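You operate a simulated robot arm through the tools that you are given. There is no shell and no other tool. Be economical: measure what you need, move in short steps, check, and stop when the job is done.

The job below is to be done with a simulated two-armed robot. You get a single attempt, and the scene is never put back.

Task
Put the plastic cup with blue band on the top of the right grey table. Put the tub with black lid on the top of the left grey table away on the middle shelf of the open rack. Turn the dial with three gram marks to 200 g. Open the lower drawer under right table, take the round tin with teal band on the top of the white table and put it away in the inside of lower dark drawer and shut the table again. Turn the knob of magnet tester to 100. Open the drawer marked done, fetch the tub with yellow lid and set it in the front of the drawer marked done and shut the done again. Any order will do. Set down upright: plastic cup with blue band, tub with black lid, tub with yellow lid.
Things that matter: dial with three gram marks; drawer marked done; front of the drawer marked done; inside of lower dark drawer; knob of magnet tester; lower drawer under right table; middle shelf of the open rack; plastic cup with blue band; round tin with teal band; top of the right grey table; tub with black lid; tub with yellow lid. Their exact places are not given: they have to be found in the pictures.

It is judged by the outcome, as a careful person would: the job done as asked, and still so three seconds after it is handed in. It fails if anything else is knocked over, pushed out of place, dropped, spilled or broken. Lids that push on must go on centred and level and be pressed home; caps that screw on are set level and turned clockwise until they are tight.

Robot
Two 7-joint arms with two-finger parallel grippers on one trunk, on a base that drives. Base frame: it is fixed to the floor where the robot stands at the start and does not move with it; the origin is under the middle of the robot, x ahead of it, y to its left, z up; the surface under the hand at the start is at about z = 0.8. Units: m, rad, N and s.
The left shoulder is at the start at [0.062, 0.196, 1.079], the right one opposite. With the tool pointing down near the work surface each hand reaches from about 0.3 to 0.72 m from the robot's upright axis, wherever it stands, measured 20 degrees to its own side. Places, roughly: dial with three gram marks [-1.3, -0.3, 0.9]; drawer marked done [-0.6, 2.1, 0.5]; front of the drawer marked done [-0.6, 2.1, 0.5]; inside of lower dark drawer [0.5, -1.3, 0.5]; knob of magnet tester [-3.6, 0.4, 0.8]; lower drawer under right table [0.5, -1.3, 0.5]; middle shelf of the open rack [-2.9, 2.2, 0.9]; plastic cup with blue band (6x6x7 cm) [0.5, -0.1, 0.8]; round tin with teal band [-1.25, 0.25, 0.75]; top of the right grey table [0.7, -1.5, 0.8]; tub with black lid (6x6x8 cm) [0.6, -0.1, 0.8]; tub with yellow lid (6x6x8 cm) [-2.8, 2.1, 1.3]. Payload 1.57 kg a hand.
The tool frame of a hand sits at the grasp point between the pads (the TCP): z along the fingers, y along the line on which they close. The tips reach 0.03 m beyond it. Largest opening 0.11 m; finger width 0.024, thickness 0.012; the body of the gripper, 0.048 by 0.112 m, starts 0.078 m behind the TCP.
Orientation is told as [roll, pitch, yaw] about the base's x, y, z axes, in that order, counted from this pose: with the fingers straight down and closing along the base's y, the tool's x points along the base's -x, its y along +y and its z along -z.

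Tools
- The arms move only by the tool servo_tool. It takes "left_commands", "right_commands" or both (then of equal length, played together; a hand with none holds still); each is a list that holds one entry, the list of rows, each a list of 6 numbers: the shift along the base's x, y, z in m, then the turn, a rotation vector about the base's x, y, z in rad. In form: [[[tx, ty, tz, wx, wy, wz], ...]]. A call has 1 to 20 rows; each row shifts and turns the commanded pose from where the row before left it. "left_gripper" and "right_gripper" are, for a hand that has rows, the finger opening in m, from 0 to 0.11, set as the call begins (left out, the last holds). A row lasts 0.2 s, in which the tool goes at most 0.05 m and 0.15 rad; a call with a longer step from one row to the next is refused whole, and so is a gripper value outside its range. Where a pose cannot be reached the arm comes as near as it can. A force on the tool above 40 N (or 10 N above the force at the start of the call, whichever is more), or a blocked arm, ends the call early, and 0.2 s more pass. The fingers move at their own pace (about 0.072 m/s each) and stop on an object; they squeeze with about 39 N. The grip force told is the motor's: it shows also when the fingers shut on nothing. Time passes only in rows, and 0.2 s behind the last, so rows that do not move let the fingers close. It gives the time, the measured TCP pose, the force on the tool (base axes), the opening and the grip force at its end, in the units of the frame above (readings bear some noise), with the torque about the TCP (base axes, N m) and any sound that the robot's microphone picked up.
- Cameras (640 x 400 px; columns grow to the right, rows downward): "scene" is now at [0.0866, -0.0288, 1.6449]; the picture's right is [-0.45, -0.90, 0.00], its down [-0.81, 0.40, -0.42] and it looks along [0.38, -0.19, -0.91] (base axes); focal length 250 px, centre (320, 200). "left" rides on the left gripper at [0.07, -0.016, -0.141] in its tool frame; the picture's right is [0.23, 0.97, 0.00], its down [-0.86, 0.20, -0.48] and it looks along [-0.47, 0.11, 0.88] (tool axes); focal length 222 px, centre (320, 200). "right" rides on the right gripper at [0.07, 0.016, -0.141] in its tool frame; the picture's right is [-0.23, 0.97, 0.00], its down [-0.85, -0.20, -0.48] and it looks along [-0.47, -0.11, 0.88] (tool axes); focal length 222 px, centre (320, 200).
- grab_frame(camera): a new picture of that camera. The clock stands still meanwhile.
- move_column(by): slides the trunk up (or, below 0, down) by that many m; the arms and the scene camera ride with it, the base frame stays. It gives what a move gives, with no picture.
- drive_base(legs): drives the robot by 1 to 6 legs, each [ahead, left, turn to the left] in m, m and rad, along the robot's own axes; the way and the turn of a leg run together, so that a leg with both is an arc; at most 1.5 m and 3.142 rad a leg. The arms and the cameras ride along, it lands a little off, and it stops where it bumps. It gives what a move gives.
- pan_tilt(pan, tilt): turns the head with the scene camera to pan (to the left, within 1.501 rad either way) and tilt (down, from -0.506 to 1.204), counted from straight ahead of the robot. It gives what a move gives.
- pixel_to_xyz(camera, pixels): for up to 12 pixels [column, row] of the newest picture of that camera ("zoom" is the newest enlarged one), the place [x, y, z] in the base frame of the surface seen there, good to about 0.002 m. The clock stands still meanwhile.
- enlarge(camera, box): a new picture of the part [left, top, right, bottom] of that camera's present view, enlarged. The clock stands still meanwhile.
- hand_in(): hands the job in; it is judged then, once.

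Keep the steps short. Do not move on a guess: measure, check each grasp and each placing, and mend mistakes. In all there are 138 turns and 180 pictures (those below and enlarged ones count). Leave the grippers open and the arms clear of the work at the hand-in unless told otherwise, and finish with a single line.

The tools are called after "Call:" by a JSON object that holds its "method" and its "body". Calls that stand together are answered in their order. servo_tool: Moves the arms, as the interface text tells. Its arguments: {"type":"object","properties":{"left_commands":{"type":"array","items":{"type":"array","items":{"type":"array","items":{"type":"number"}}}},"left_gripper":{"type":"number"},"right_commands":{"type":"array","items":{"type":"array","items":{"type":"array","items":{"type":"number"}}}},"right_gripper":{"type":"number"}},"required":[]} The other tools are called the same way: move_column (by) slides the trunk up or down; drive_base (legs) drives the base; pan_tilt (pan, tilt) turns the head that bears the scene camera; grab_frame (camera) takes a picture; pixel_to_xyz (camera, pixels) gives the place of the surface under pixels of a picture; enlarge (camera, box) takes an enlarged picture of a part of a camera's view; hand_in () hands the job in.

At the start:

```text
t: 0.0
left_eef_pos: [0.4495, 0.0268, 1.1295]
left_ee_rot: [0.002, 0.001, 0.001]
left_wrist_force: [-0.8, 0.6, 0.6]
left_wrist_torque: [0.04, -0.01, -0.01]
left_width: 0.1097
left_finger_force: 0.1
right_eef_pos: [0.3511, -0.2848, 1.0658]
right_ee_rot: [0.002, 0.0, 0.0]
right_wrist_force: [-0.5, 0.2, -0.2]
right_wrist_torque: [0.02, 0.0, 0.0]
right_width: 0.11
right_finger_force: 0.1
trunk travel left (down, up): [-0.675, 0.315]
robot x, y, heading: [-0.0009, 0.0028, -0.0]
head pan, tilt: [-0.463, 1.134]
```

scene: 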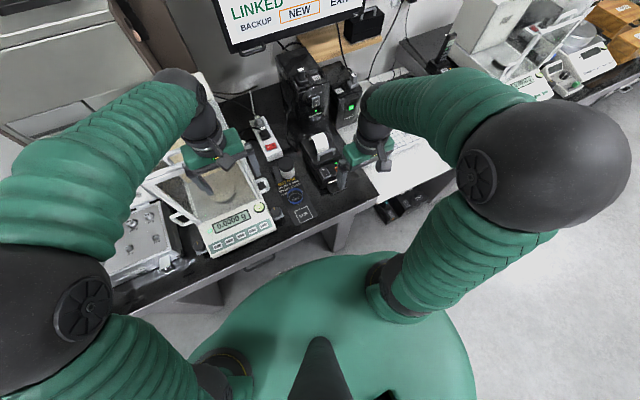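
right: 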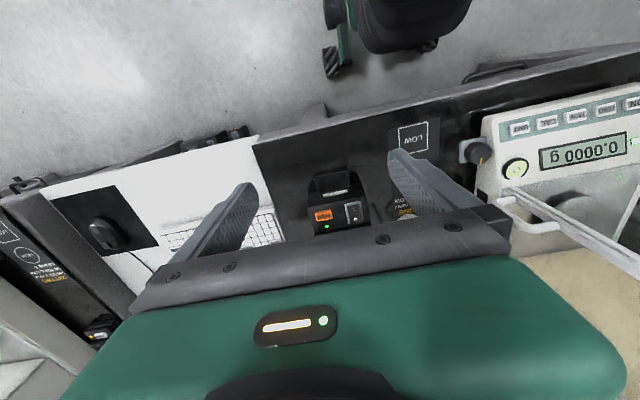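
left: 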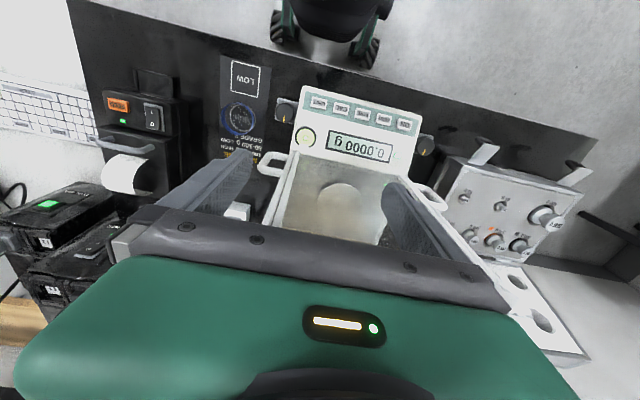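

I see the bench in front with a balance. I'll enlarge around the cup and the tub first.

Call:
{"method": "enlarge", "body": {"camera": "scene", "box": [180, 90, 400, 260]}}

Call:
{"method": "enlarge", "body": {"camera": "left", "box": [60, 40, 320, 240]}}

```text
2.35 times, centred on (290, 175) of scene
```

zoom: 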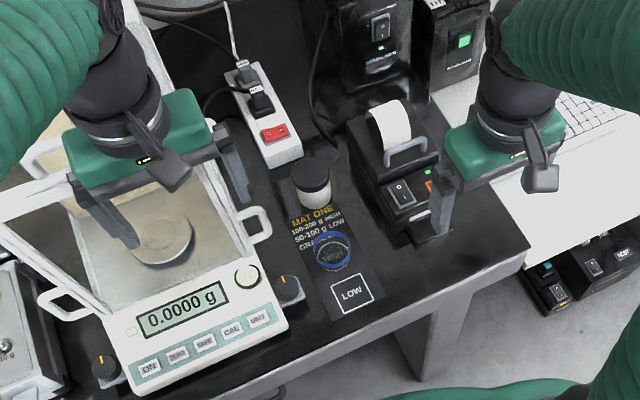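

```text
2.00 times, centred on (190, 140) of left
```

zoom: 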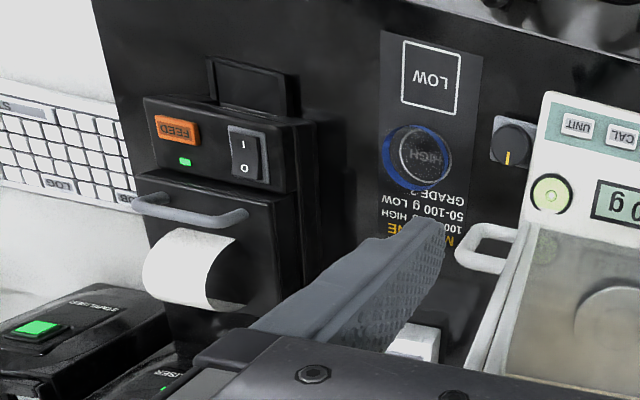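

Call:
{"method": "pixel_to_xyz", "body": {"camera": "scene", "pixels": [[286, 163], [281, 163], [291, 163], [287, 175], [295, 195], [294, 188], [297, 203], [288, 197], [302, 195], [303, 213], [281, 212], [340, 140]]}}

Call:
{"method": "pixel_to_xyz", "body": {"camera": "zoom", "pixels": [[417, 158], [389, 158], [446, 160], [417, 187], [420, 125], [430, 80], [510, 140]]}}

Call:
{"method": "pan_tilt", "body": {"pan": -1.2, "tilt": 0.7}}

Call:
{"method": "grab_frame", "body": {"camera": "scene"}}

```text
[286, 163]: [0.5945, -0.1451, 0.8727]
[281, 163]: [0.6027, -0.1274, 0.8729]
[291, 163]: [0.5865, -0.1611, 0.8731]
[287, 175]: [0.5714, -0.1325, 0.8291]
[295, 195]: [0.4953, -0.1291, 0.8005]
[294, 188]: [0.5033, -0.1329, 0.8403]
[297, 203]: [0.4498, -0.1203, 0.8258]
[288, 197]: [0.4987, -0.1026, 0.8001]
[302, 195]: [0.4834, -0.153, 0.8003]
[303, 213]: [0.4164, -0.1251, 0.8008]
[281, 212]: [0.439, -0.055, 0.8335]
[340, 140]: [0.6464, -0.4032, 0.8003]
```

```text
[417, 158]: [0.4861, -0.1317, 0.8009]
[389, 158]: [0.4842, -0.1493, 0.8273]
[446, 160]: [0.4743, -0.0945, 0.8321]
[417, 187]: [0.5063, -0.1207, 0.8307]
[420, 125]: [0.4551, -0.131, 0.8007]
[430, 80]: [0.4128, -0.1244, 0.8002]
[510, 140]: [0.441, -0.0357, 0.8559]
```

```text
t: 1.1
left_eef_pos: [0.4478, 0.0276, 1.1288]
left_ee_rot: [-0.001, 0.0, 0.001]
left_wrist_force: [-0.9, 0.5, 0.1]
left_wrist_torque: [0.01, 0.0, 0.04]
left_width: 0.1098
left_finger_force: 0.1
right_eef_pos: [0.3503, -0.2837, 1.0666]
right_ee_rot: [0.002, 0.0, 0.001]
right_wrist_force: [0.1, 0.7, 0.0]
right_wrist_torque: [0.02, 0.01, -0.04]
right_width: 0.1101
right_finger_force: 0.0
trunk travel left (down, up): [-0.675, 0.315]
robot x, y, heading: [-0.002, 0.004, 0.002]
head pan, tilt: [-1.201, 0.7]
```

```text
174 pictures are left
```

scene: 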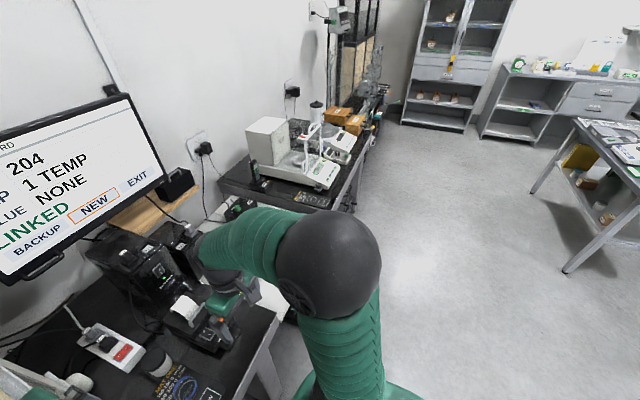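

The cup's centre is near (0.478, -0.12) and the tub's near (0.594, -0.145). I'll move the left hand aside and bring the right hand over the cup.

Call:
{"method": "servo_tool", "body": {"left_commands": [[[-0.01, 0.045, 0.01, 0, 0, 0], [-0.01, 0.045, 0.01, 0, 0, 0], [-0.01, 0.045, 0.01, 0, 0, 0], [-0.01, 0.045, 0.01, 0, 0, 0], [0, 0, 0, 0, 0, 0], [0, 0, 0, 0, 0, 0]]], "right_commands": [[[0.025, 0.033, -0.01, 0, 0, 0], [0.025, 0.033, -0.01, 0, 0, 0], [0.025, 0.033, -0.01, 0, 0, 0], [0.025, 0.033, -0.01, 0, 0, 0], [0.026, 0.032, -0.01, 0, 0, 0], [0, 0, 0, 0, 0, 0]]], "right_gripper": 0.11}}

Call:
{"method": "grab_frame", "body": {"camera": "right"}}

Call:
{"method": "pan_tilt", "body": {"pan": -0.3, "tilt": 1.0}}

Call:
{"method": "grab_frame", "body": {"camera": "scene"}}

```text
t: 2.5
left_eef_pos: [0.4076, 0.2083, 1.1711]
left_ee_rot: [0.0, 0.0, 0.001]
left_wrist_force: [-0.3, -0.4, -0.1]
left_wrist_torque: [-0.01, 0.0, -0.03]
left_width: 0.1101
left_finger_force: 0.1
right_eef_pos: [0.4755, -0.1168, 1.0179]
right_ee_rot: [0.001, 0.001, 0.001]
right_wrist_force: [0.7, 0.6, 0.1]
right_wrist_torque: [-0.04, 0.01, 0.01]
right_width: 0.11
right_finger_force: 0.0
trunk travel left (down, up): [-0.675, 0.315]
robot x, y, heading: [0.0038, -0.0001, -0.001]
head pan, tilt: [-1.201, 0.7]
```

```text
173 pictures are left
```

right: 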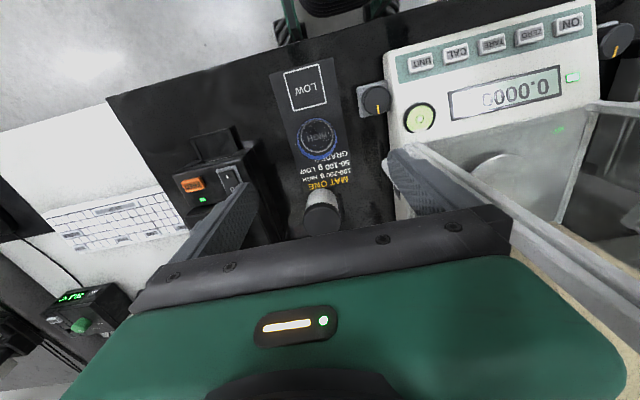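

```text
t: 3.7
left_eef_pos: [0.4088, 0.2082, 1.169]
left_ee_rot: [0.0, -0.001, 0.001]
left_wrist_force: [-0.4, 0.1, -0.1]
left_wrist_torque: [0.0, -0.02, 0.0]
left_width: 0.1099
left_finger_force: 0.0
right_eef_pos: [0.4744, -0.1185, 1.0165]
right_ee_rot: [0.0, -0.001, 0.001]
right_wrist_force: [-0.7, 0.9, -0.2]
right_wrist_torque: [0.01, 0.02, -0.01]
right_width: 0.1101
right_finger_force: 0.0
trunk travel left (down, up): [-0.675, 0.315]
robot x, y, heading: [-0.0015, -0.0002, 0.0]
head pan, tilt: [-0.3, 1.0]
```

```text
172 pictures are left
```

scene: 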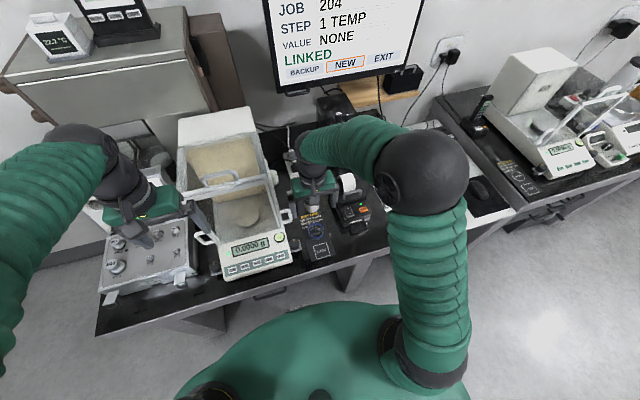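

The cup at (317,138) lies between the fingers. I'll enlarge and measure its rim.

Call:
{"method": "enlarge", "body": {"camera": "right", "box": [240, 70, 400, 240]}}

Call:
{"method": "pixel_to_xyz", "body": {"camera": "right", "pixels": [[299, 138], [337, 138], [318, 157], [316, 119], [317, 138], [388, 90], [390, 160], [412, 120], [297, 140], [339, 140], [310, 205], [322, 215]]}}

```text
2.35 times, centred on (320, 155) of right
```

zoom: 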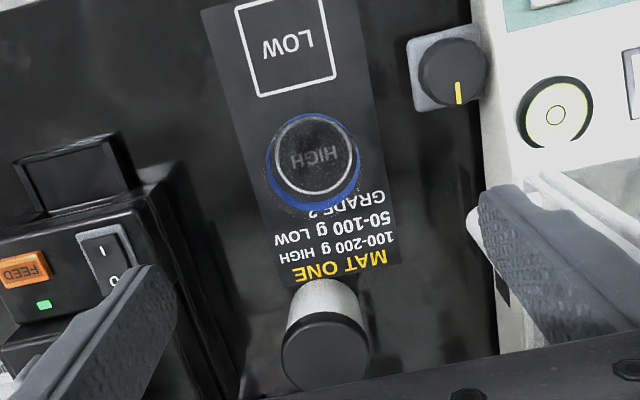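

```text
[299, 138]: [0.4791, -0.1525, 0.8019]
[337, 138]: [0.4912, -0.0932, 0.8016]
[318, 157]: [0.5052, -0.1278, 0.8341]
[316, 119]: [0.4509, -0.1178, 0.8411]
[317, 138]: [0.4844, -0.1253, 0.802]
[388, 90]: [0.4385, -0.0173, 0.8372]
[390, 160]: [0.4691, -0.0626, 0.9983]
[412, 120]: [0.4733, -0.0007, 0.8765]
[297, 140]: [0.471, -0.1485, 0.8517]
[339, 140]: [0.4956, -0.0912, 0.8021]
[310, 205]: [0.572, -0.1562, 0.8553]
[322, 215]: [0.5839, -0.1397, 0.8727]
```

Cup centre (0.478, -0.122), about 7 cm tall. I'll lower the hand with the gripper at 0.092.

Call:
{"method": "servo_tool", "body": {"right_commands": [[[0.003, -0.004, -0.035, 0, 0, 0], [0, 0, -0.035, 0, 0, 0], [0, 0, -0.035, 0, 0, 0], [0, 0, -0.035, 0, 0, 0], [0, 0, -0.035, 0, 0, 0], [0, 0, 0, 0, 0, 0]]], "right_gripper": 0.092}}

Call:
{"method": "enlarge", "body": {"camera": "right", "box": [160, 70, 480, 270]}}

```text
t: 5.1
left_eef_pos: [0.4085, 0.2086, 1.1703]
left_ee_rot: [0.0, -0.001, -0.001]
left_wrist_force: [0.2, 0.6, 0.1]
left_wrist_torque: [-0.02, 0.01, 0.0]
left_width: 0.1099
left_finger_force: 0.1
right_eef_pos: [0.4781, -0.1224, 0.8408]
right_ee_rot: [0.0, -0.001, 0.0]
right_wrist_force: [0.5, -1.0, 0.6]
right_wrist_torque: [0.03, -0.03, -0.04]
right_width: 0.092
right_finger_force: 0.1
trunk travel left (down, up): [-0.675, 0.315]
robot x, y, heading: [-0.0037, 0.0019, -0.001]
head pan, tilt: [-0.3, 1.0]
```

```text
2.00 times, centred on (320, 170) of right
```

zoom: 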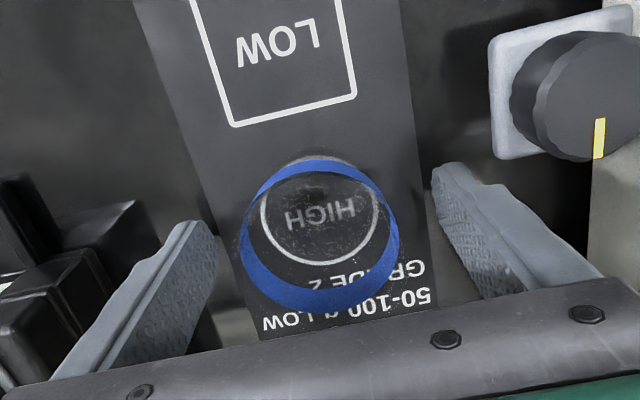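

The cup sits centred between the pads. I'll close, wait, then lift.

Call:
{"method": "servo_tool", "body": {"right_commands": [[[0, 0, 0, 0, 0, 0], [0, 0, 0, 0, 0, 0], [0, 0, 0, 0, 0, 0], [0, 0, 0, 0, 0, 0], [0, 0, 0.03, 0, 0, 0], [0, 0, 0.04, 0, 0, 0], [0, 0, 0.04, 0, 0, 0], [0, 0, 0.04, 0, 0, 0], [0, 0, 0.04, 0, 0, 0], [0, 0, 0, 0, 0, 0]]], "right_gripper": 0.04}}

Call:
{"method": "grab_frame", "body": {"camera": "right"}}

```text
t: 7.3
left_eef_pos: [0.4103, 0.2086, 1.1695]
left_ee_rot: [0.0, 0.002, 0.002]
left_wrist_force: [0.5, 0.2, -0.3]
left_wrist_torque: [0.02, 0.02, 0.02]
left_width: 0.1096
left_finger_force: 0.0
right_eef_pos: [0.48, -0.1224, 1.0291]
right_ee_rot: [0.001, 0.003, 0.001]
right_wrist_force: [0.4, 0.6, 0.0]
right_wrist_torque: [-0.01, 0.0, 0.02]
right_width: 0.0555
right_finger_force: 39.2
trunk travel left (down, up): [-0.675, 0.315]
robot x, y, heading: [-0.0008, -0.0001, 0.002]
head pan, tilt: [-0.3, 1.0]
```

```text
169 pictures are left
```

right: 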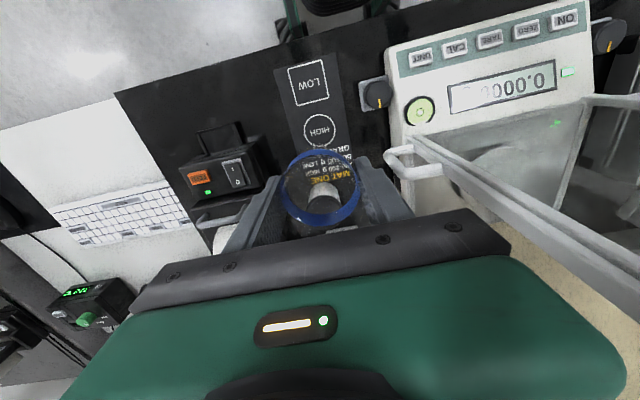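

The cup is held (opening 0.0555). I'll pull the arm in, then look right and behind before driving.

Call:
{"method": "servo_tool", "body": {"right_commands": [[[-0.03, -0.03, 0.01, 0, 0, 0], [-0.03, -0.03, 0.01, 0, 0, 0], [-0.03, -0.03, 0.01, 0, 0, 0], [-0.02, -0.03, 0.01, 0, 0, 0], [0, -0.02, 0.01, 0, 0, 0], [0, 0, 0, 0, 0, 0]]], "left_commands": [[[-0.02, 0, 0, 0, 0, 0], [-0.02, 0, 0, 0, 0, 0], [-0.02, 0, 0, 0, 0, 0], [-0.02, 0, 0, 0, 0, 0], [0, 0, 0, 0, 0, 0], [0, 0, 0, 0, 0, 0]]]}}

Call:
{"method": "pan_tilt", "body": {"pan": -1.5, "tilt": 0.5}}

Call:
{"method": "grab_frame", "body": {"camera": "scene"}}

Call:
{"method": "pixel_to_xyz", "body": {"camera": "scene", "pixels": [[40, 230], [130, 240], [200, 260], [470, 250], [500, 150], [560, 300], [600, 200], [250, 170], [370, 40], [560, 100]]}}

```text
t: 8.7
left_eef_pos: [0.3302, 0.2069, 1.1693]
left_ee_rot: [0.0, 0.0, 0.001]
left_wrist_force: [-0.1, 0.5, 0.2]
left_wrist_torque: [-0.02, 0.0, -0.02]
left_width: 0.1102
left_finger_force: 0.1
right_eef_pos: [0.3699, -0.264, 1.081]
right_ee_rot: [0.0, 0.001, 0.0]
right_wrist_force: [-0.4, 0.2, -0.5]
right_wrist_torque: [0.01, -0.01, 0.02]
right_width: 0.0557
right_finger_force: 39.2
trunk travel left (down, up): [-0.675, 0.315]
robot x, y, heading: [-0.0014, 0.001, -0.001]
head pan, tilt: [-0.3, 1.0]
```

```text
t: 10.1
left_eef_pos: [0.3292, 0.2068, 1.1709]
left_ee_rot: [0.0, 0.0, 0.0]
left_wrist_force: [0.0, 0.4, 0.3]
left_wrist_torque: [-0.01, 0.04, 0.02]
left_width: 0.1101
left_finger_force: 0.1
right_eef_pos: [0.3682, -0.2634, 1.0827]
right_ee_rot: [-0.001, 0.0, 0.001]
right_wrist_force: [1.4, 0.6, -0.3]
right_wrist_torque: [-0.02, 0.01, 0.03]
right_width: 0.0556
right_finger_force: 38.6
trunk travel left (down, up): [-0.675, 0.315]
robot x, y, heading: [0.0013, 0.0015, -0.002]
head pan, tilt: [-1.499, 0.499]
```

```text
168 pictures are left
```

scene: 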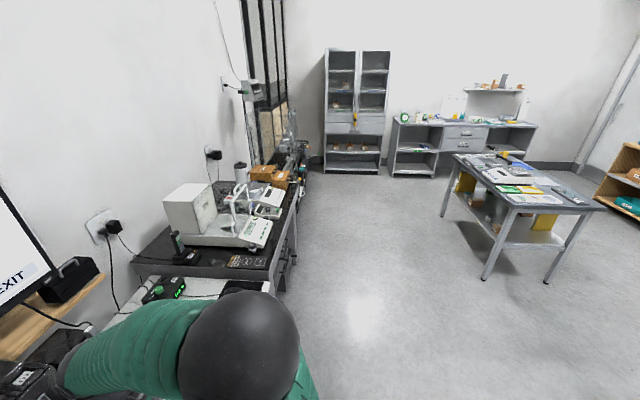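

```text
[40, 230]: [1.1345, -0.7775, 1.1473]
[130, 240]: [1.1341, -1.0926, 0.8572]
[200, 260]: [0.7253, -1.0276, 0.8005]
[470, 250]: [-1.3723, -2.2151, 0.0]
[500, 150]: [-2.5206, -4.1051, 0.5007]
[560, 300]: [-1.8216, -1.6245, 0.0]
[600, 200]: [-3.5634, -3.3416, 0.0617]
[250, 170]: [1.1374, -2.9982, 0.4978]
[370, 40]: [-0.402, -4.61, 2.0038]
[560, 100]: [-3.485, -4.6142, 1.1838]
```

The floor is clear on the right. I'll back off 0.25 m and shift right 1.3 m, then look at the right table.

Call:
{"method": "drive_base", "body": {"legs": [[-0.25, 0, 0], [0, -1.3, 0]]}}

Call:
{"method": "pan_tilt", "body": {"pan": 0.0, "tilt": 0.9}}

Call:
{"method": "grab_frame", "body": {"camera": "scene"}}

```text
t: 18.0
left_eef_pos: [0.0747, -1.0986, 1.1696]
left_ee_rot: [-0.001, 0.002, -0.014]
left_wrist_force: [0.2, 0.0, -0.4]
left_wrist_torque: [0.0, 0.01, 0.0]
left_width: 0.1099
left_finger_force: 0.1
right_eef_pos: [0.107, -1.5687, 1.082]
right_ee_rot: [-0.002, -0.001, -0.014]
right_wrist_force: [-0.4, -0.3, -0.3]
right_wrist_torque: [-0.01, 0.01, 0.04]
right_width: 0.0556
right_finger_force: 38.4
trunk travel left (down, up): [-0.675, 0.315]
robot x, y, heading: [-0.2586, -1.3008, -0.013]
head pan, tilt: [-1.499, 0.499]
```

```text
t: 19.6
left_eef_pos: [0.0753, -1.1002, 1.1694]
left_ee_rot: [0.0, 0.0, -0.014]
left_wrist_force: [-0.6, -0.2, 0.5]
left_wrist_torque: [-0.04, 0.02, 0.0]
left_width: 0.11
left_finger_force: 0.0
right_eef_pos: [0.1083, -1.5712, 1.0818]
right_ee_rot: [0.001, 0.0, -0.013]
right_wrist_force: [0.1, -0.4, -1.1]
right_wrist_torque: [-0.01, 0.04, -0.03]
right_width: 0.0556
right_finger_force: 38.9
trunk travel left (down, up): [-0.675, 0.315]
robot x, y, heading: [-0.2569, -1.3023, -0.009]
head pan, tilt: [0.0, 0.901]
```

```text
167 pictures are left
```

scene: 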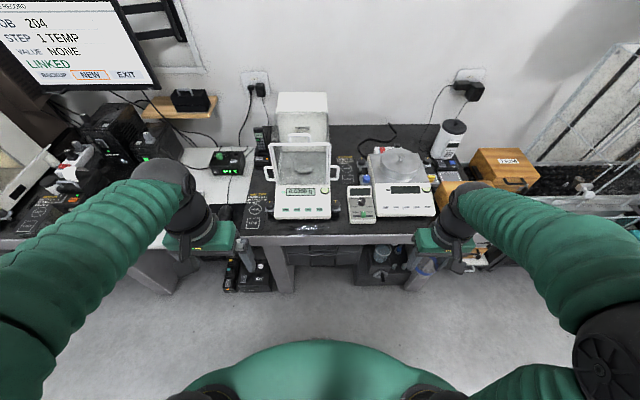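

Call:
{"method": "enlarge", "body": {"camera": "scene", "box": [220, 90, 500, 265]}}

Call:
{"method": "pixel_to_xyz", "body": {"camera": "scene", "pixels": [[255, 215], [250, 238], [315, 240], [400, 235], [270, 190], [345, 165], [450, 200], [340, 255], [400, 255], [245, 195], [267, 215], [310, 225]]}}

```text
2.29 times, centred on (360, 178) of scene
```

zoom: 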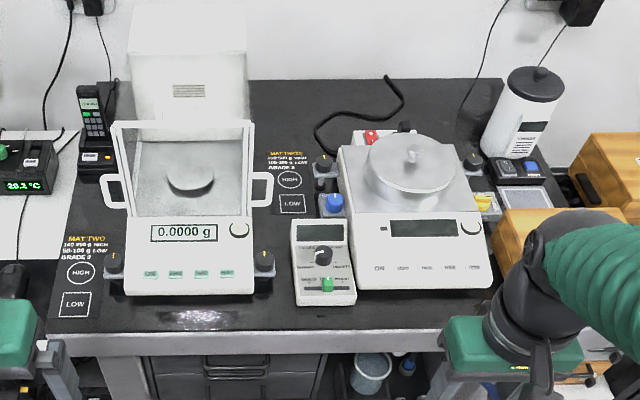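

```text
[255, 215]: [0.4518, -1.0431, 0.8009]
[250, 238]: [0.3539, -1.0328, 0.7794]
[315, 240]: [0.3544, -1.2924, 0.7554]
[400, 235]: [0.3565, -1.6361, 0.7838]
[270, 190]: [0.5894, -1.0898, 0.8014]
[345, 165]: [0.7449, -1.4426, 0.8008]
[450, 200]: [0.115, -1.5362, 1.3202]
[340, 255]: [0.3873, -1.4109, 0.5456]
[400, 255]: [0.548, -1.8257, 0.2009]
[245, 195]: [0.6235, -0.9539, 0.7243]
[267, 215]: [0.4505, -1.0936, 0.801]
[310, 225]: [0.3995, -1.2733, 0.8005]
```

Call:
{"method": "pixel_to_xyz", "body": {"camera": "zoom", "pixels": [[112, 255], [106, 262], [103, 275], [120, 290], [128, 295], [55, 303], [92, 303], [75, 290], [75, 316], [46, 312], [60, 240], [105, 315]]}}

Call:
{"method": "enlarge", "body": {"camera": "scene", "box": [220, 170, 330, 240]}}

```text
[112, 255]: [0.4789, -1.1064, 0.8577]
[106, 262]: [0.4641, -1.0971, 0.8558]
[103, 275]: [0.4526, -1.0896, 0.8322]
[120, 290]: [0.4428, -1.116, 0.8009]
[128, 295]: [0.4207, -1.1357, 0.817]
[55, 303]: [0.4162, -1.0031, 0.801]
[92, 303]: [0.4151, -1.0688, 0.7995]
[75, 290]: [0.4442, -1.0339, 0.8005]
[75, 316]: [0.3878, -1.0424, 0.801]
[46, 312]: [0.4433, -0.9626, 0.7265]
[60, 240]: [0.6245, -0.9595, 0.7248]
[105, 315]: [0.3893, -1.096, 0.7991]
```

```text
5.71 times, centred on (275, 205) of scene
```

zoom: 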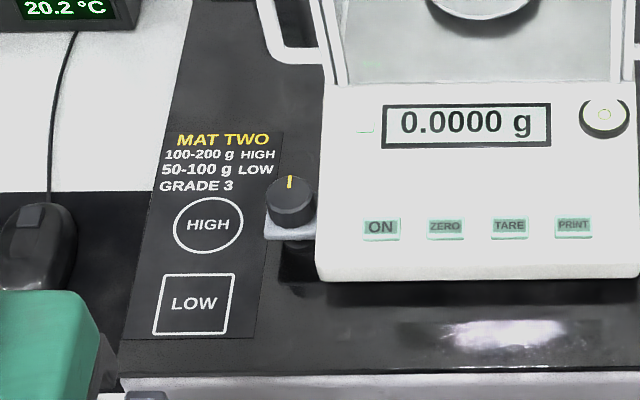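

I'll set the cup down on the free LOW square at (0.42, -1.036). I'll drive left 0.45 and ahead 0.15 so it lies in the right hand's reach.

Call:
{"method": "drive_base", "body": {"legs": [[0, 0.45, 0.01], [0.15, 0, 0]]}}

```text
t: 23.3
left_eef_pos: [0.2232, -0.6469, 1.1713]
left_ee_rot: [0.0, -0.003, -0.002]
left_wrist_force: [-0.8, 0.0, 0.3]
left_wrist_torque: [0.01, -0.02, 0.0]
left_width: 0.11
left_finger_force: 0.1
right_eef_pos: [0.2626, -1.1169, 1.0822]
right_ee_rot: [0.002, -0.002, -0.002]
right_wrist_force: [0.9, -0.6, -1.1]
right_wrist_torque: [-0.01, -0.02, -0.05]
right_width: 0.0558
right_finger_force: 38.9
trunk travel left (down, up): [-0.675, 0.315]
robot x, y, heading: [-0.1016, -0.8537, 0.003]
head pan, tilt: [0.0, 0.901]
```

Call:
{"method": "servo_tool", "body": {"right_commands": [[[0.0314, 0.0162, -0.025, 0, 0, 0], [0.0314, 0.0162, -0.025, 0, 0, 0], [0.0314, 0.0162, -0.025, 0, 0, 0], [0.0314, 0.0162, -0.025, 0, 0, 0], [0.0314, 0.0162, -0.025, 0, 0, 0], [0, 0, -0.027, 0, 0, 0], [0, 0, 0, 0, 0, 0]]]}}

Call:
{"method": "grab_frame", "body": {"camera": "right"}}

Call:
{"method": "pan_tilt", "body": {"pan": -0.4, "tilt": 0.9}}

Call:
{"method": "grab_frame", "body": {"camera": "scene"}}

```text
t: 24.9
left_eef_pos: [0.2258, -0.6439, 1.17]
left_ee_rot: [0.0, 0.002, -0.001]
left_wrist_force: [0.2, 0.3, 0.6]
left_wrist_torque: [-0.02, -0.01, 0.02]
left_width: 0.1104
left_finger_force: 0.0
right_eef_pos: [0.4212, -1.0327, 0.9292]
right_ee_rot: [0.001, -0.001, -0.001]
right_wrist_force: [0.2, 0.5, -0.8]
right_wrist_torque: [-0.03, 0.0, -0.01]
right_width: 0.0552
right_finger_force: 39.0
trunk travel left (down, up): [-0.675, 0.315]
robot x, y, heading: [-0.1054, -0.8453, 0.0]
head pan, tilt: [0.0, 0.901]
```

```text
164 pictures are left
```

right: 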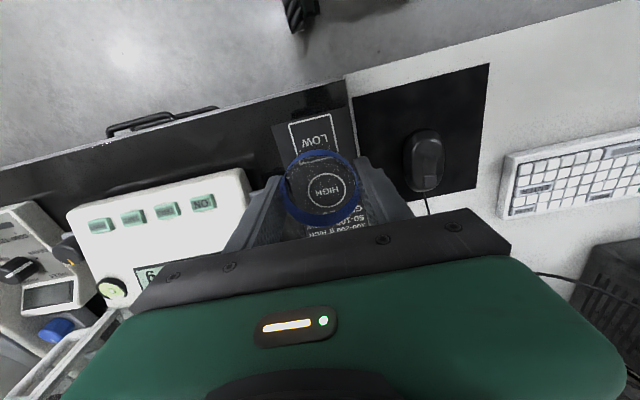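

```text
t: 25.8
left_eef_pos: [0.2259, -0.644, 1.1685]
left_ee_rot: [0.0, 0.0, -0.001]
left_wrist_force: [0.7, 0.4, -0.8]
left_wrist_torque: [0.0, -0.01, -0.03]
left_width: 0.11
left_finger_force: 0.0
right_eef_pos: [0.4215, -1.032, 0.9308]
right_ee_rot: [-0.001, 0.0, -0.001]
right_wrist_force: [0.4, -0.2, 0.0]
right_wrist_torque: [0.0, 0.02, -0.01]
right_width: 0.0553
right_finger_force: 39.5
trunk travel left (down, up): [-0.675, 0.315]
robot x, y, heading: [-0.1035, -0.8463, -0.0]
head pan, tilt: [-0.4, 0.901]
```

```text
163 pictures are left
```

scene: 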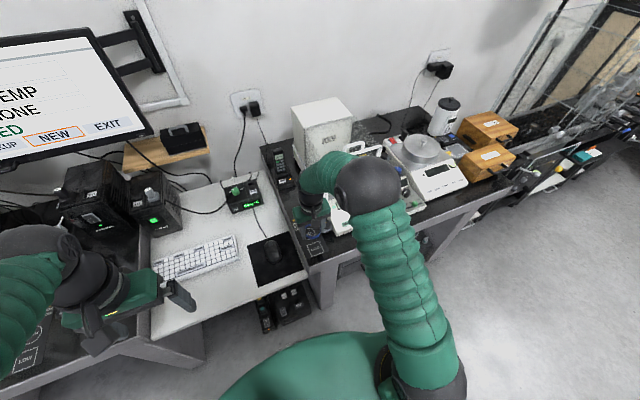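

Call:
{"method": "servo_tool", "body": {"right_commands": [[[0, -0.004, -0.03, 0, 0, 0], [0, 0, -0.03, 0, 0, 0], [0, 0, -0.02, 0, 0, 0], [0, 0, -0.007, 0, 0, 0], [0, 0, 0, 0, 0, 0]]]}}

Call:
{"method": "grab_frame", "body": {"camera": "right"}}

```text
t: 27.0
left_eef_pos: [0.2259, -0.6444, 1.1695]
left_ee_rot: [0.0, 0.0, -0.001]
left_wrist_force: [0.4, -0.6, -0.3]
left_wrist_torque: [0.0, 0.0, 0.0]
left_width: 0.11
left_finger_force: 0.0
right_eef_pos: [0.4207, -1.037, 0.8435]
right_ee_rot: [0.001, -0.001, -0.001]
right_wrist_force: [0.3, 0.5, 0.4]
right_wrist_torque: [-0.01, 0.01, 0.01]
right_width: 0.0555
right_finger_force: 39.0
trunk travel left (down, up): [-0.675, 0.315]
robot x, y, heading: [-0.1045, -0.849, -0.001]
head pan, tilt: [-0.4, 0.901]
```

```text
162 pictures are left
```

right: 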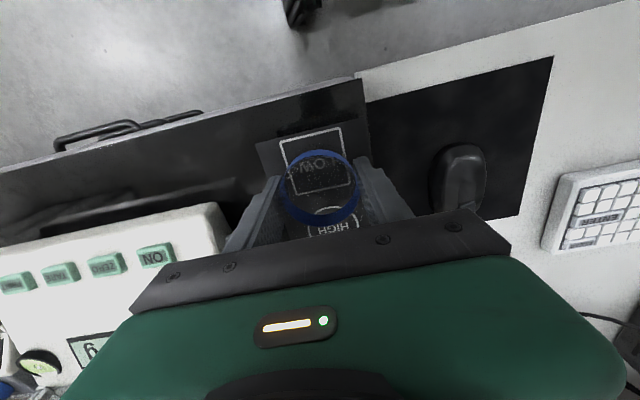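

Now 2 mm lower, open, then rise straight up.

Call:
{"method": "servo_tool", "body": {"right_commands": [[[0, 0, -0.002, 0, 0, 0], [0, 0, 0, 0, 0, 0]]]}}

Call:
{"method": "servo_tool", "body": {"right_commands": [[[0, 0, 0, 0, 0, 0], [0, 0, 0, 0, 0, 0], [0, 0, 0.02, 0, 0, 0], [0, 0, 0.04, 0, 0, 0], [0, 0, 0.04, 0, 0, 0], [0, 0, 0.04, 0, 0, 0], [-0.02, 0, 0.04, 0, 0, 0], [0, 0, 0, 0, 0, 0]]], "right_gripper": 0.084}}

Call:
{"method": "grab_frame", "body": {"camera": "right"}}

```text
t: 27.6
left_eef_pos: [0.2248, -0.6439, 1.1701]
left_ee_rot: [0.001, -0.001, -0.004]
left_wrist_force: [-0.2, -1.0, 0.6]
left_wrist_torque: [-0.03, 0.01, -0.02]
left_width: 0.1102
left_finger_force: 0.1
right_eef_pos: [0.4213, -1.0381, 0.8406]
right_ee_rot: [0.001, 0.0, -0.002]
right_wrist_force: [-0.3, -0.3, -0.1]
right_wrist_torque: [-0.02, 0.0, 0.01]
right_width: 0.0553
right_finger_force: 39.5
trunk travel left (down, up): [-0.675, 0.315]
robot x, y, heading: [-0.104, -0.8525, -0.003]
head pan, tilt: [-0.4, 0.901]
```

```text
t: 29.4
left_eef_pos: [0.2255, -0.6438, 1.169]
left_ee_rot: [-0.001, 0.003, -0.003]
left_wrist_force: [0.4, 0.3, -0.8]
left_wrist_torque: [0.01, 0.01, -0.01]
left_width: 0.1101
left_finger_force: 0.1
right_eef_pos: [0.4034, -1.0364, 1.0193]
right_ee_rot: [0.0, 0.001, -0.003]
right_wrist_force: [-0.9, -0.1, 0.4]
right_wrist_torque: [0.0, 0.0, -0.01]
right_width: 0.0842
right_finger_force: 0.1
trunk travel left (down, up): [-0.675, 0.315]
robot x, y, heading: [-0.103, -0.8515, -0.002]
head pan, tilt: [-0.4, 0.901]
```

```text
161 pictures are left
```

right: 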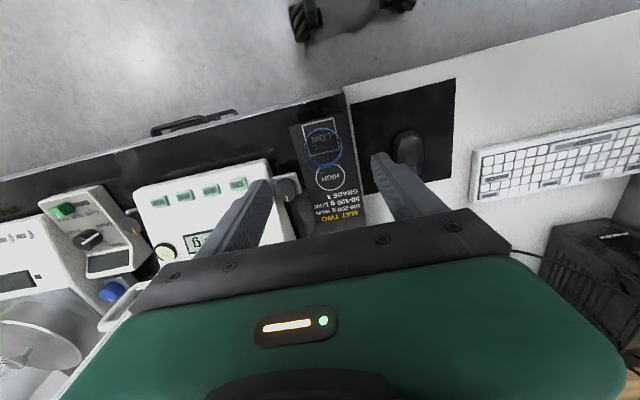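

The cup stands on the LOW square. I'll draw the right hand in, back off, and turn round toward the white table.

Call:
{"method": "servo_tool", "body": {"right_commands": [[[-0.03, -0.02, 0.02, 0, 0, 0], [-0.03, -0.02, 0.02, 0, 0, 0], [-0.03, -0.02, 0.02, 0, 0, 0], [-0.03, 0, 0.02, 0, 0, 0], [0, 0, 0, 0, 0, 0]]], "right_gripper": 0.11}}

Call:
{"method": "drive_base", "body": {"legs": [[-0.25, 0, 0], [0, 0, 1.57]]}}

Call:
{"method": "pan_tilt", "body": {"pan": 0.6, "tilt": 0.6}}

Call:
{"method": "grab_frame", "body": {"camera": "scene"}}

```text
t: 30.6
left_eef_pos: [0.2261, -0.6424, 1.1693]
left_ee_rot: [-0.002, 0.004, -0.002]
left_wrist_force: [-0.1, -0.2, 0.0]
left_wrist_torque: [0.02, 0.04, 0.01]
left_width: 0.1098
left_finger_force: 0.2
right_eef_pos: [0.2807, -1.0974, 1.1004]
right_ee_rot: [0.001, 0.003, 0.0]
right_wrist_force: [0.0, -0.1, -0.1]
right_wrist_torque: [0.01, 0.03, -0.01]
right_width: 0.1102
right_finger_force: 0.1
trunk travel left (down, up): [-0.675, 0.315]
robot x, y, heading: [-0.1027, -0.8496, 0.001]
head pan, tilt: [-0.4, 0.901]
```

```text
t: 36.2
left_eef_pos: [-0.5565, -0.5196, 1.1696]
left_ee_rot: [0.0, 0.002, 1.566]
left_wrist_force: [0.4, -0.7, 0.7]
left_wrist_torque: [-0.01, 0.02, 0.0]
left_width: 0.1103
left_finger_force: 0.0
right_eef_pos: [-0.1028, -0.4658, 1.1]
right_ee_rot: [0.001, 0.0, 1.564]
right_wrist_force: [0.6, -0.2, -0.1]
right_wrist_torque: [-0.02, -0.02, -0.03]
right_width: 0.11
right_finger_force: 0.0
trunk travel left (down, up): [-0.675, 0.315]
robot x, y, heading: [-0.3498, -0.8534, 1.568]
head pan, tilt: [-0.4, 0.901]
```

```text
t: 37.5
left_eef_pos: [-0.5571, -0.5207, 1.1701]
left_ee_rot: [0.0, 0.001, 1.567]
left_wrist_force: [0.0, 0.1, 0.1]
left_wrist_torque: [0.03, 0.01, 0.02]
left_width: 0.1098
left_finger_force: 0.0
right_eef_pos: [-0.1035, -0.4669, 1.1017]
right_ee_rot: [0.0, -0.001, 1.563]
right_wrist_force: [0.6, 0.2, -1.1]
right_wrist_torque: [0.02, -0.07, 0.01]
right_width: 0.1102
right_finger_force: 0.0
trunk travel left (down, up): [-0.675, 0.315]
robot x, y, heading: [-0.3494, -0.8551, 1.566]
head pan, tilt: [0.6, 0.6]
```

```text
160 pictures are left
```

scene: 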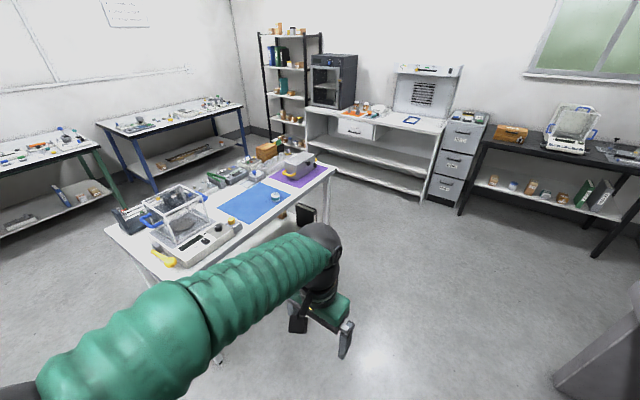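

Call:
{"method": "enlarge", "body": {"camera": "scene", "box": [100, 140, 350, 290]}}

Call:
{"method": "pixel_to_xyz", "body": {"camera": "scene", "pixels": [[276, 196], [330, 168], [170, 262], [222, 232], [305, 165], [110, 228], [460, 130], [455, 190], [380, 120], [280, 100], [320, 175], [230, 100]]}}

```text
2.56 times, centred on (225, 215) of scene
```

zoom: 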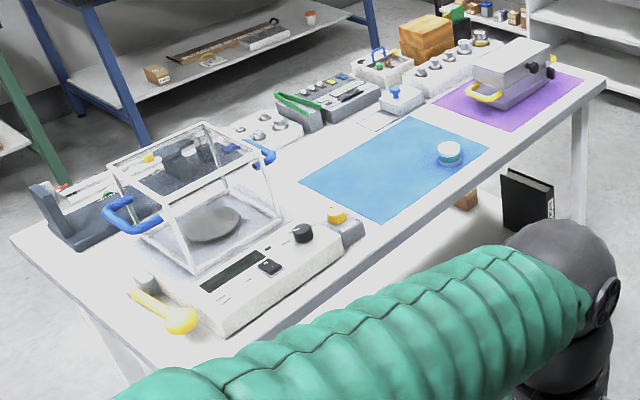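

```text
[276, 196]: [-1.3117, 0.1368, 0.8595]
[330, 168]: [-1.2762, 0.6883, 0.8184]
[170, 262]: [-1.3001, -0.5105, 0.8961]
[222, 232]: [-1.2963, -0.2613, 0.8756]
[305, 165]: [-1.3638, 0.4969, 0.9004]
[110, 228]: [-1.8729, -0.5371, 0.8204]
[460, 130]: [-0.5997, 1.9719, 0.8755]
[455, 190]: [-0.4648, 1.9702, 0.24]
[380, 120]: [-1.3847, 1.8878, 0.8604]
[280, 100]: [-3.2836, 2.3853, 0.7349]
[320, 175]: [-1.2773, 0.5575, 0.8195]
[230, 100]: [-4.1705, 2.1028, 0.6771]
```

White table: the tin stands on the blue mat near (-1.31, 0.14), and the dial is on the balance's front. I'll drive up to face the table.

Call:
{"method": "drive_base", "body": {"legs": [[0.78, 0, 0], [0, 0, 1.57], [0.38, 0, 0]]}}

Call:
{"method": "pan_tilt", "body": {"pan": 0.0, "tilt": 0.9}}

Call:
{"method": "grab_frame", "body": {"camera": "scene"}}

```text
t: 47.5
left_eef_pos: [-1.0608, -0.2818, 1.1702]
left_ee_rot: [-0.001, 0.0, -3.139]
left_wrist_force: [-0.1, 0.6, 0.1]
left_wrist_torque: [-0.02, -0.04, 0.0]
left_width: 0.1103
left_finger_force: 0.1
right_eef_pos: [-1.1196, 0.1707, 1.1009]
right_ee_rot: [0.001, -0.002, -3.138]
right_wrist_force: [0.6, -0.1, -0.8]
right_wrist_torque: [-0.02, -0.02, 0.02]
right_width: 0.1101
right_finger_force: 0.1
trunk travel left (down, up): [-0.675, 0.315]
robot x, y, heading: [-0.7358, -0.0732, -3.14]
head pan, tilt: [0.6, 0.6]
```

```text
t: 48.5
left_eef_pos: [-1.0613, -0.2833, 1.1689]
left_ee_rot: [0.0, 0.0, -3.14]
left_wrist_force: [0.2, 0.0, -0.9]
left_wrist_torque: [0.01, 0.01, -0.01]
left_width: 0.1098
left_finger_force: 0.1
right_eef_pos: [-1.1199, 0.1702, 1.0995]
right_ee_rot: [-0.001, 0.002, -3.139]
right_wrist_force: [0.9, -0.4, 0.1]
right_wrist_torque: [0.03, -0.01, -0.06]
right_width: 0.1102
right_finger_force: 0.1
trunk travel left (down, up): [-0.675, 0.315]
robot x, y, heading: [-0.7346, -0.0749, -3.143]
head pan, tilt: [0.0, 0.901]
```

```text
158 pictures are left
```

scene: 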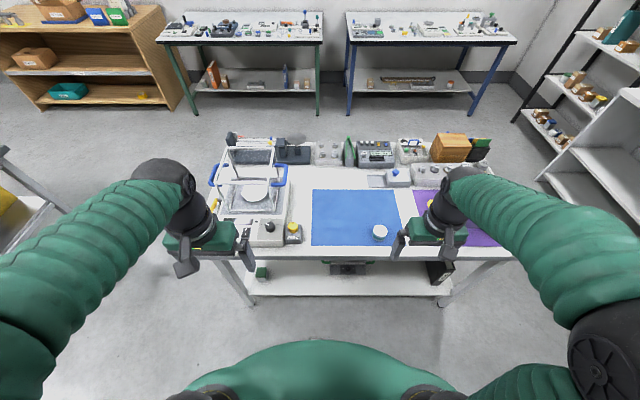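

Call:
{"method": "enlarge", "body": {"camera": "scene", "box": [240, 190, 310, 260]}}

Call:
{"method": "enlarge", "body": {"camera": "scene", "box": [340, 190, 460, 280]}}

Call:
{"method": "pixel_to_xyz", "body": {"camera": "scene", "pixels": [[270, 225], [292, 226], [380, 230], [380, 238], [376, 230], [386, 230], [270, 245], [315, 246], [343, 262]]}}

```text
5.71 times, centred on (275, 225) of scene
```

zoom: 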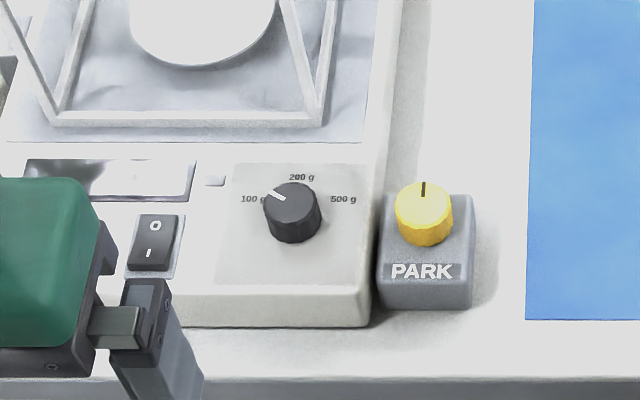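

```text
4.44 times, centred on (400, 235) of scene
```

zoom: 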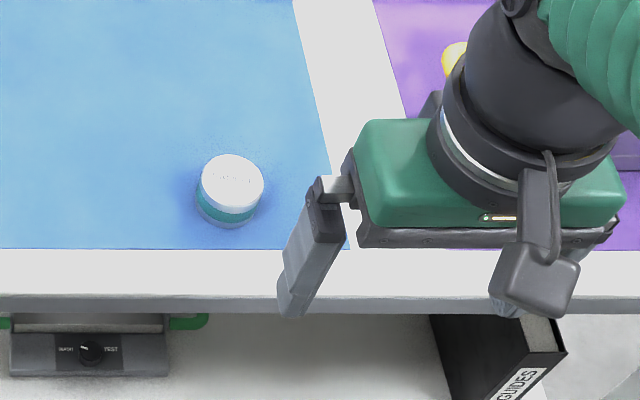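

```text
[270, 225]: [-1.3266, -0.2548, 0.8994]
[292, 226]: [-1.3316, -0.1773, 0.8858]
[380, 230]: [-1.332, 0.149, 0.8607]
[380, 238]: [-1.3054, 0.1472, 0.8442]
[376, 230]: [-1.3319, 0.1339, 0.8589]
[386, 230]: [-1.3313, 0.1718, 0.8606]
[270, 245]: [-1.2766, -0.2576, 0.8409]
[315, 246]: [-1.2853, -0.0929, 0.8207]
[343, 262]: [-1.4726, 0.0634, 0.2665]
```

The dial's pointer is at 100 g. Before approaching I'll measure the draft frame near it.

Call:
{"method": "pixel_to_xyz", "body": {"camera": "scene", "pixels": [[228, 188], [274, 189], [250, 189], [212, 178], [282, 175], [236, 150], [270, 150], [277, 210], [285, 178], [272, 188], [273, 186]]}}

Call:
{"method": "enlarge", "body": {"camera": "scene", "box": [200, 130, 310, 220]}}

```text
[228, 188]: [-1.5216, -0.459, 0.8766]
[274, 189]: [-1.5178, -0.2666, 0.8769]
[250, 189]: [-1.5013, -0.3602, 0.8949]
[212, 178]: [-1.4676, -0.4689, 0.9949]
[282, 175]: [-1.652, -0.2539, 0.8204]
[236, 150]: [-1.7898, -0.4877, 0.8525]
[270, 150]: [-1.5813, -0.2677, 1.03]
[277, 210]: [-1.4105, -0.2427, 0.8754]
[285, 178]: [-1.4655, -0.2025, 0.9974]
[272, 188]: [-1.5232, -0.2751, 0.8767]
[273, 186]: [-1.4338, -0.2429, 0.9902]
```

```text
4.44 times, centred on (255, 175) of scene
```

zoom: 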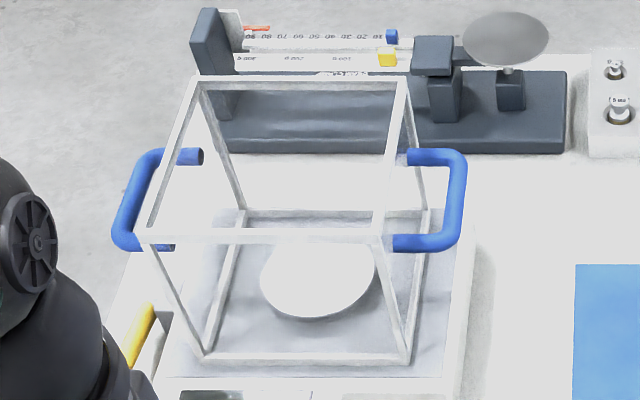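

The frame's front bar is at x ≈ -1.43, about 0.1 m behind the dial, so there's room. I'll bring the left hand over the dial and the right hand over the tin.

Call:
{"method": "servo_tool", "body": {"left_commands": [[[-0.038, 0.004, -0.02, 0, 0, 0], [-0.038, 0.004, -0.02, 0, 0, 0], [-0.038, 0.004, -0.02, 0, 0, 0], [-0.038, 0.004, -0.02, 0, 0, 0], [-0.038, 0.004, -0.02, 0, 0, 0], [-0.038, 0.004, -0.02, 0, 0, 0], [-0.037, 0.004, -0.02, 0, 0, 0], [0, 0, 0, 0, 0, 0]]], "right_commands": [[[-0.0305, -0.003, -0.02, 0, 0, 0], [-0.0305, -0.003, -0.02, 0, 0, 0], [-0.0305, -0.003, -0.02, 0, 0, 0], [-0.0305, -0.003, -0.02, 0, 0, 0], [-0.0305, -0.003, -0.02, 0, 0, 0], [-0.0305, -0.003, 0, 0, 0, 0], [-0.0305, -0.003, 0, 0, 0, 0], [0, 0, 0, 0, 0, 0]]]}}

Call:
{"method": "grab_frame", "body": {"camera": "left"}}

Call:
{"method": "enlarge", "body": {"camera": "right", "box": [200, 60, 440, 240]}}

```text
t: 50.4
left_eef_pos: [-1.325, -0.2547, 1.0295]
left_ee_rot: [-0.002, -0.002, -3.137]
left_wrist_force: [0.1, 0.4, 0.1]
left_wrist_torque: [0.05, 0.03, -0.01]
left_width: 0.11
left_finger_force: 0.1
right_eef_pos: [-1.3336, 0.15, 1.0012]
right_ee_rot: [0.0, -0.001, -3.138]
right_wrist_force: [0.3, 0.3, 0.0]
right_wrist_torque: [0.01, 0.02, 0.01]
right_width: 0.1102
right_finger_force: 0.1
trunk travel left (down, up): [-0.675, 0.315]
robot x, y, heading: [-0.7352, -0.0734, -3.139]
head pan, tilt: [0.0, 0.901]
```

```text
154 pictures are left
```

left: 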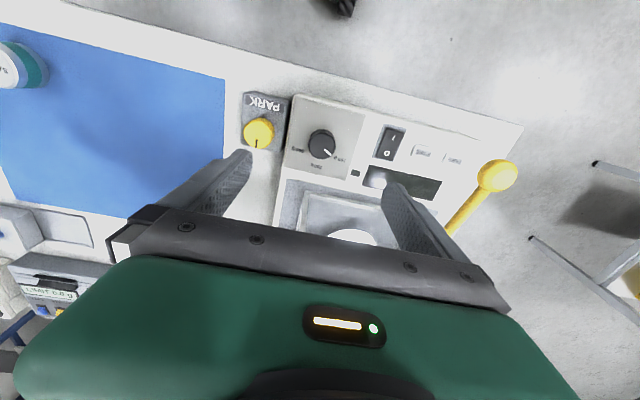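

```text
2.22 times, centred on (320, 150) of right
```

zoom: 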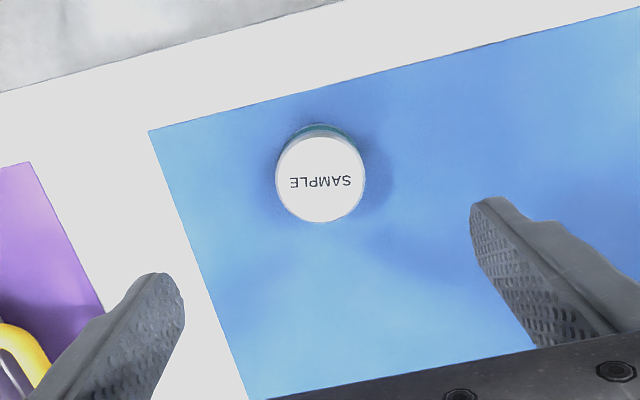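

Call:
{"method": "pixel_to_xyz", "body": {"camera": "zoom", "pixels": [[321, 177], [278, 180], [363, 178], [323, 138], [320, 218]]}}

Call:
{"method": "enlarge", "body": {"camera": "left", "box": [270, 100, 370, 180]}}

Call:
{"method": "pixel_to_xyz", "body": {"camera": "zoom", "pixels": [[320, 200], [340, 230], [285, 190], [400, 190], [200, 240], [300, 340], [450, 300]]}}

```text
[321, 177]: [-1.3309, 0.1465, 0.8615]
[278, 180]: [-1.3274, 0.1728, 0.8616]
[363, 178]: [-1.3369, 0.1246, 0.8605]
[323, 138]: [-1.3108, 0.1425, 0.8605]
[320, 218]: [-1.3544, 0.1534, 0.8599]
```

```text
5.00 times, centred on (320, 140) of left
```

zoom: 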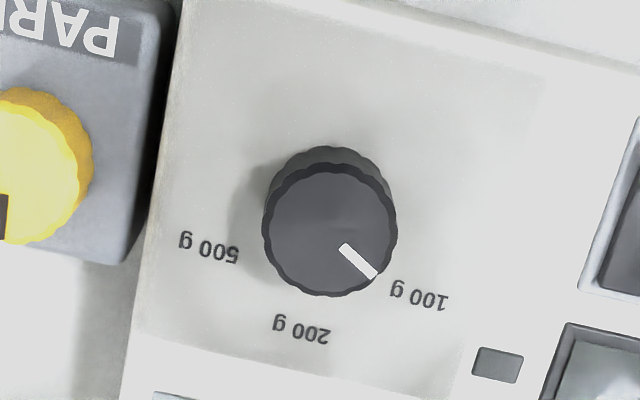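

```text
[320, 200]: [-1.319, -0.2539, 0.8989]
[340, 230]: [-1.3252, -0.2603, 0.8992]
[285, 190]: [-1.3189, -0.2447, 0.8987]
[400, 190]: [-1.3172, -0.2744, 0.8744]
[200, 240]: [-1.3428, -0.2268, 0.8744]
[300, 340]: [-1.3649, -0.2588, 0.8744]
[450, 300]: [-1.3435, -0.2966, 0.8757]
```

Call:
{"method": "pixel_to_xyz", "body": {"camera": "zoom", "pixels": [[330, 229], [343, 247], [374, 274], [419, 296], [210, 249], [300, 331], [268, 225], [392, 230], [330, 170], [328, 290]]}}

```text
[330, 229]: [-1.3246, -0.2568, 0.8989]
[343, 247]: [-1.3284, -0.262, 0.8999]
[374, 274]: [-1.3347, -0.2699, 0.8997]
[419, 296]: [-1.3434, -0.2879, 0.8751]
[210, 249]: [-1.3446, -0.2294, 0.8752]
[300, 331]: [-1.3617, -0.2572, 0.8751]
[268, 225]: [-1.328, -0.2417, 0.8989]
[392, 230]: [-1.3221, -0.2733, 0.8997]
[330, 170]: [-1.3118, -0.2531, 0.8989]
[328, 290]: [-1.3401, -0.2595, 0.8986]
```

Dial centre (-1.3255, -0.257), top z 0.899, about 31 mm across. Its pointer is 54° off the 200 g mark, so it needs a clockwise turn seen from above. I'll turn the hand +0.45 first and lower it around the knob. Meanwhile the right hand goes down to the tin, centre (-1.332, 0.148).

Call:
{"method": "servo_tool", "body": {"left_commands": [[[-0.0005, -0.0023, 0, 0, 0, 0.15], [0, 0, 0, 0, 0, 0.15], [0, 0, 0, 0, 0, 0.15], [0, 0, -0.04, 0, 0, 0], [0, 0, -0.04, 0, 0, 0], [0, 0, -0.03, 0, 0, 0], [0, 0, -0.0095, 0, 0, 0], [0, 0, 0, 0, 0, 0]]], "left_gripper": 0.06, "right_commands": [[[0.0015, -0.002, -0.03, 0, 0, 0], [0, 0, -0.03, 0, 0, 0], [0, 0, -0.03, 0, 0, 0], [0, 0, -0.03, 0, 0, 0], [0, 0, -0.025, 0, 0, 0], [0, 0, 0, 0, 0, 0], [0, 0, 0, 0, 0, 0], [0, 0, 0, 0, 0, 0]]], "right_gripper": 0.085}}

Call:
{"method": "enlarge", "body": {"camera": "left", "box": [200, 80, 440, 240]}}

Call:
{"method": "enlarge", "body": {"camera": "right", "box": [200, 80, 440, 240]}}

```text
t: 52.1
left_eef_pos: [-1.3278, -0.2572, 0.9096]
left_ee_rot: [0.0, 0.0, -2.687]
left_wrist_force: [0.3, 0.5, 0.1]
left_wrist_torque: [0.0, 0.02, 0.0]
left_width: 0.06
left_finger_force: 0.1
right_eef_pos: [-1.3337, 0.1477, 0.8549]
right_ee_rot: [0.0, 0.001, -3.139]
right_wrist_force: [0.7, -0.6, 0.2]
right_wrist_torque: [-0.01, -0.02, 0.01]
right_width: 0.085
right_finger_force: 0.1
trunk travel left (down, up): [-0.675, 0.315]
robot x, y, heading: [-0.7361, -0.0749, -3.135]
head pan, tilt: [0.0, 0.901]
```

```text
2.50 times, centred on (320, 160) of left
```

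zoom: 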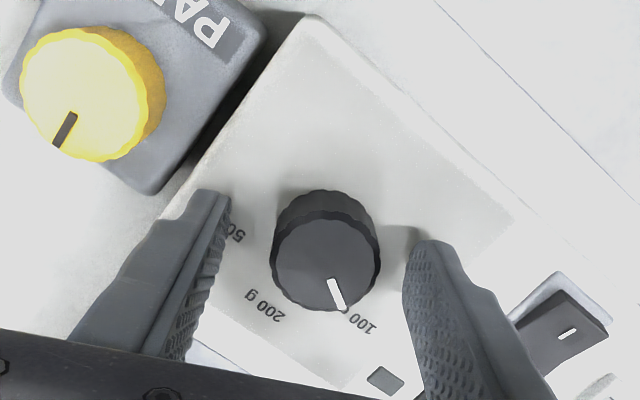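

```text
2.50 times, centred on (320, 160) of right
```

zoom: 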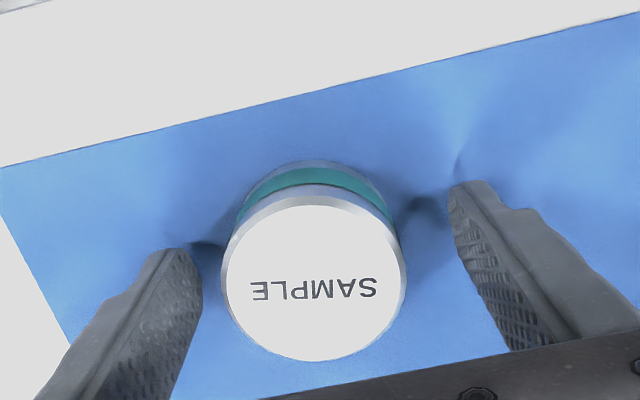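

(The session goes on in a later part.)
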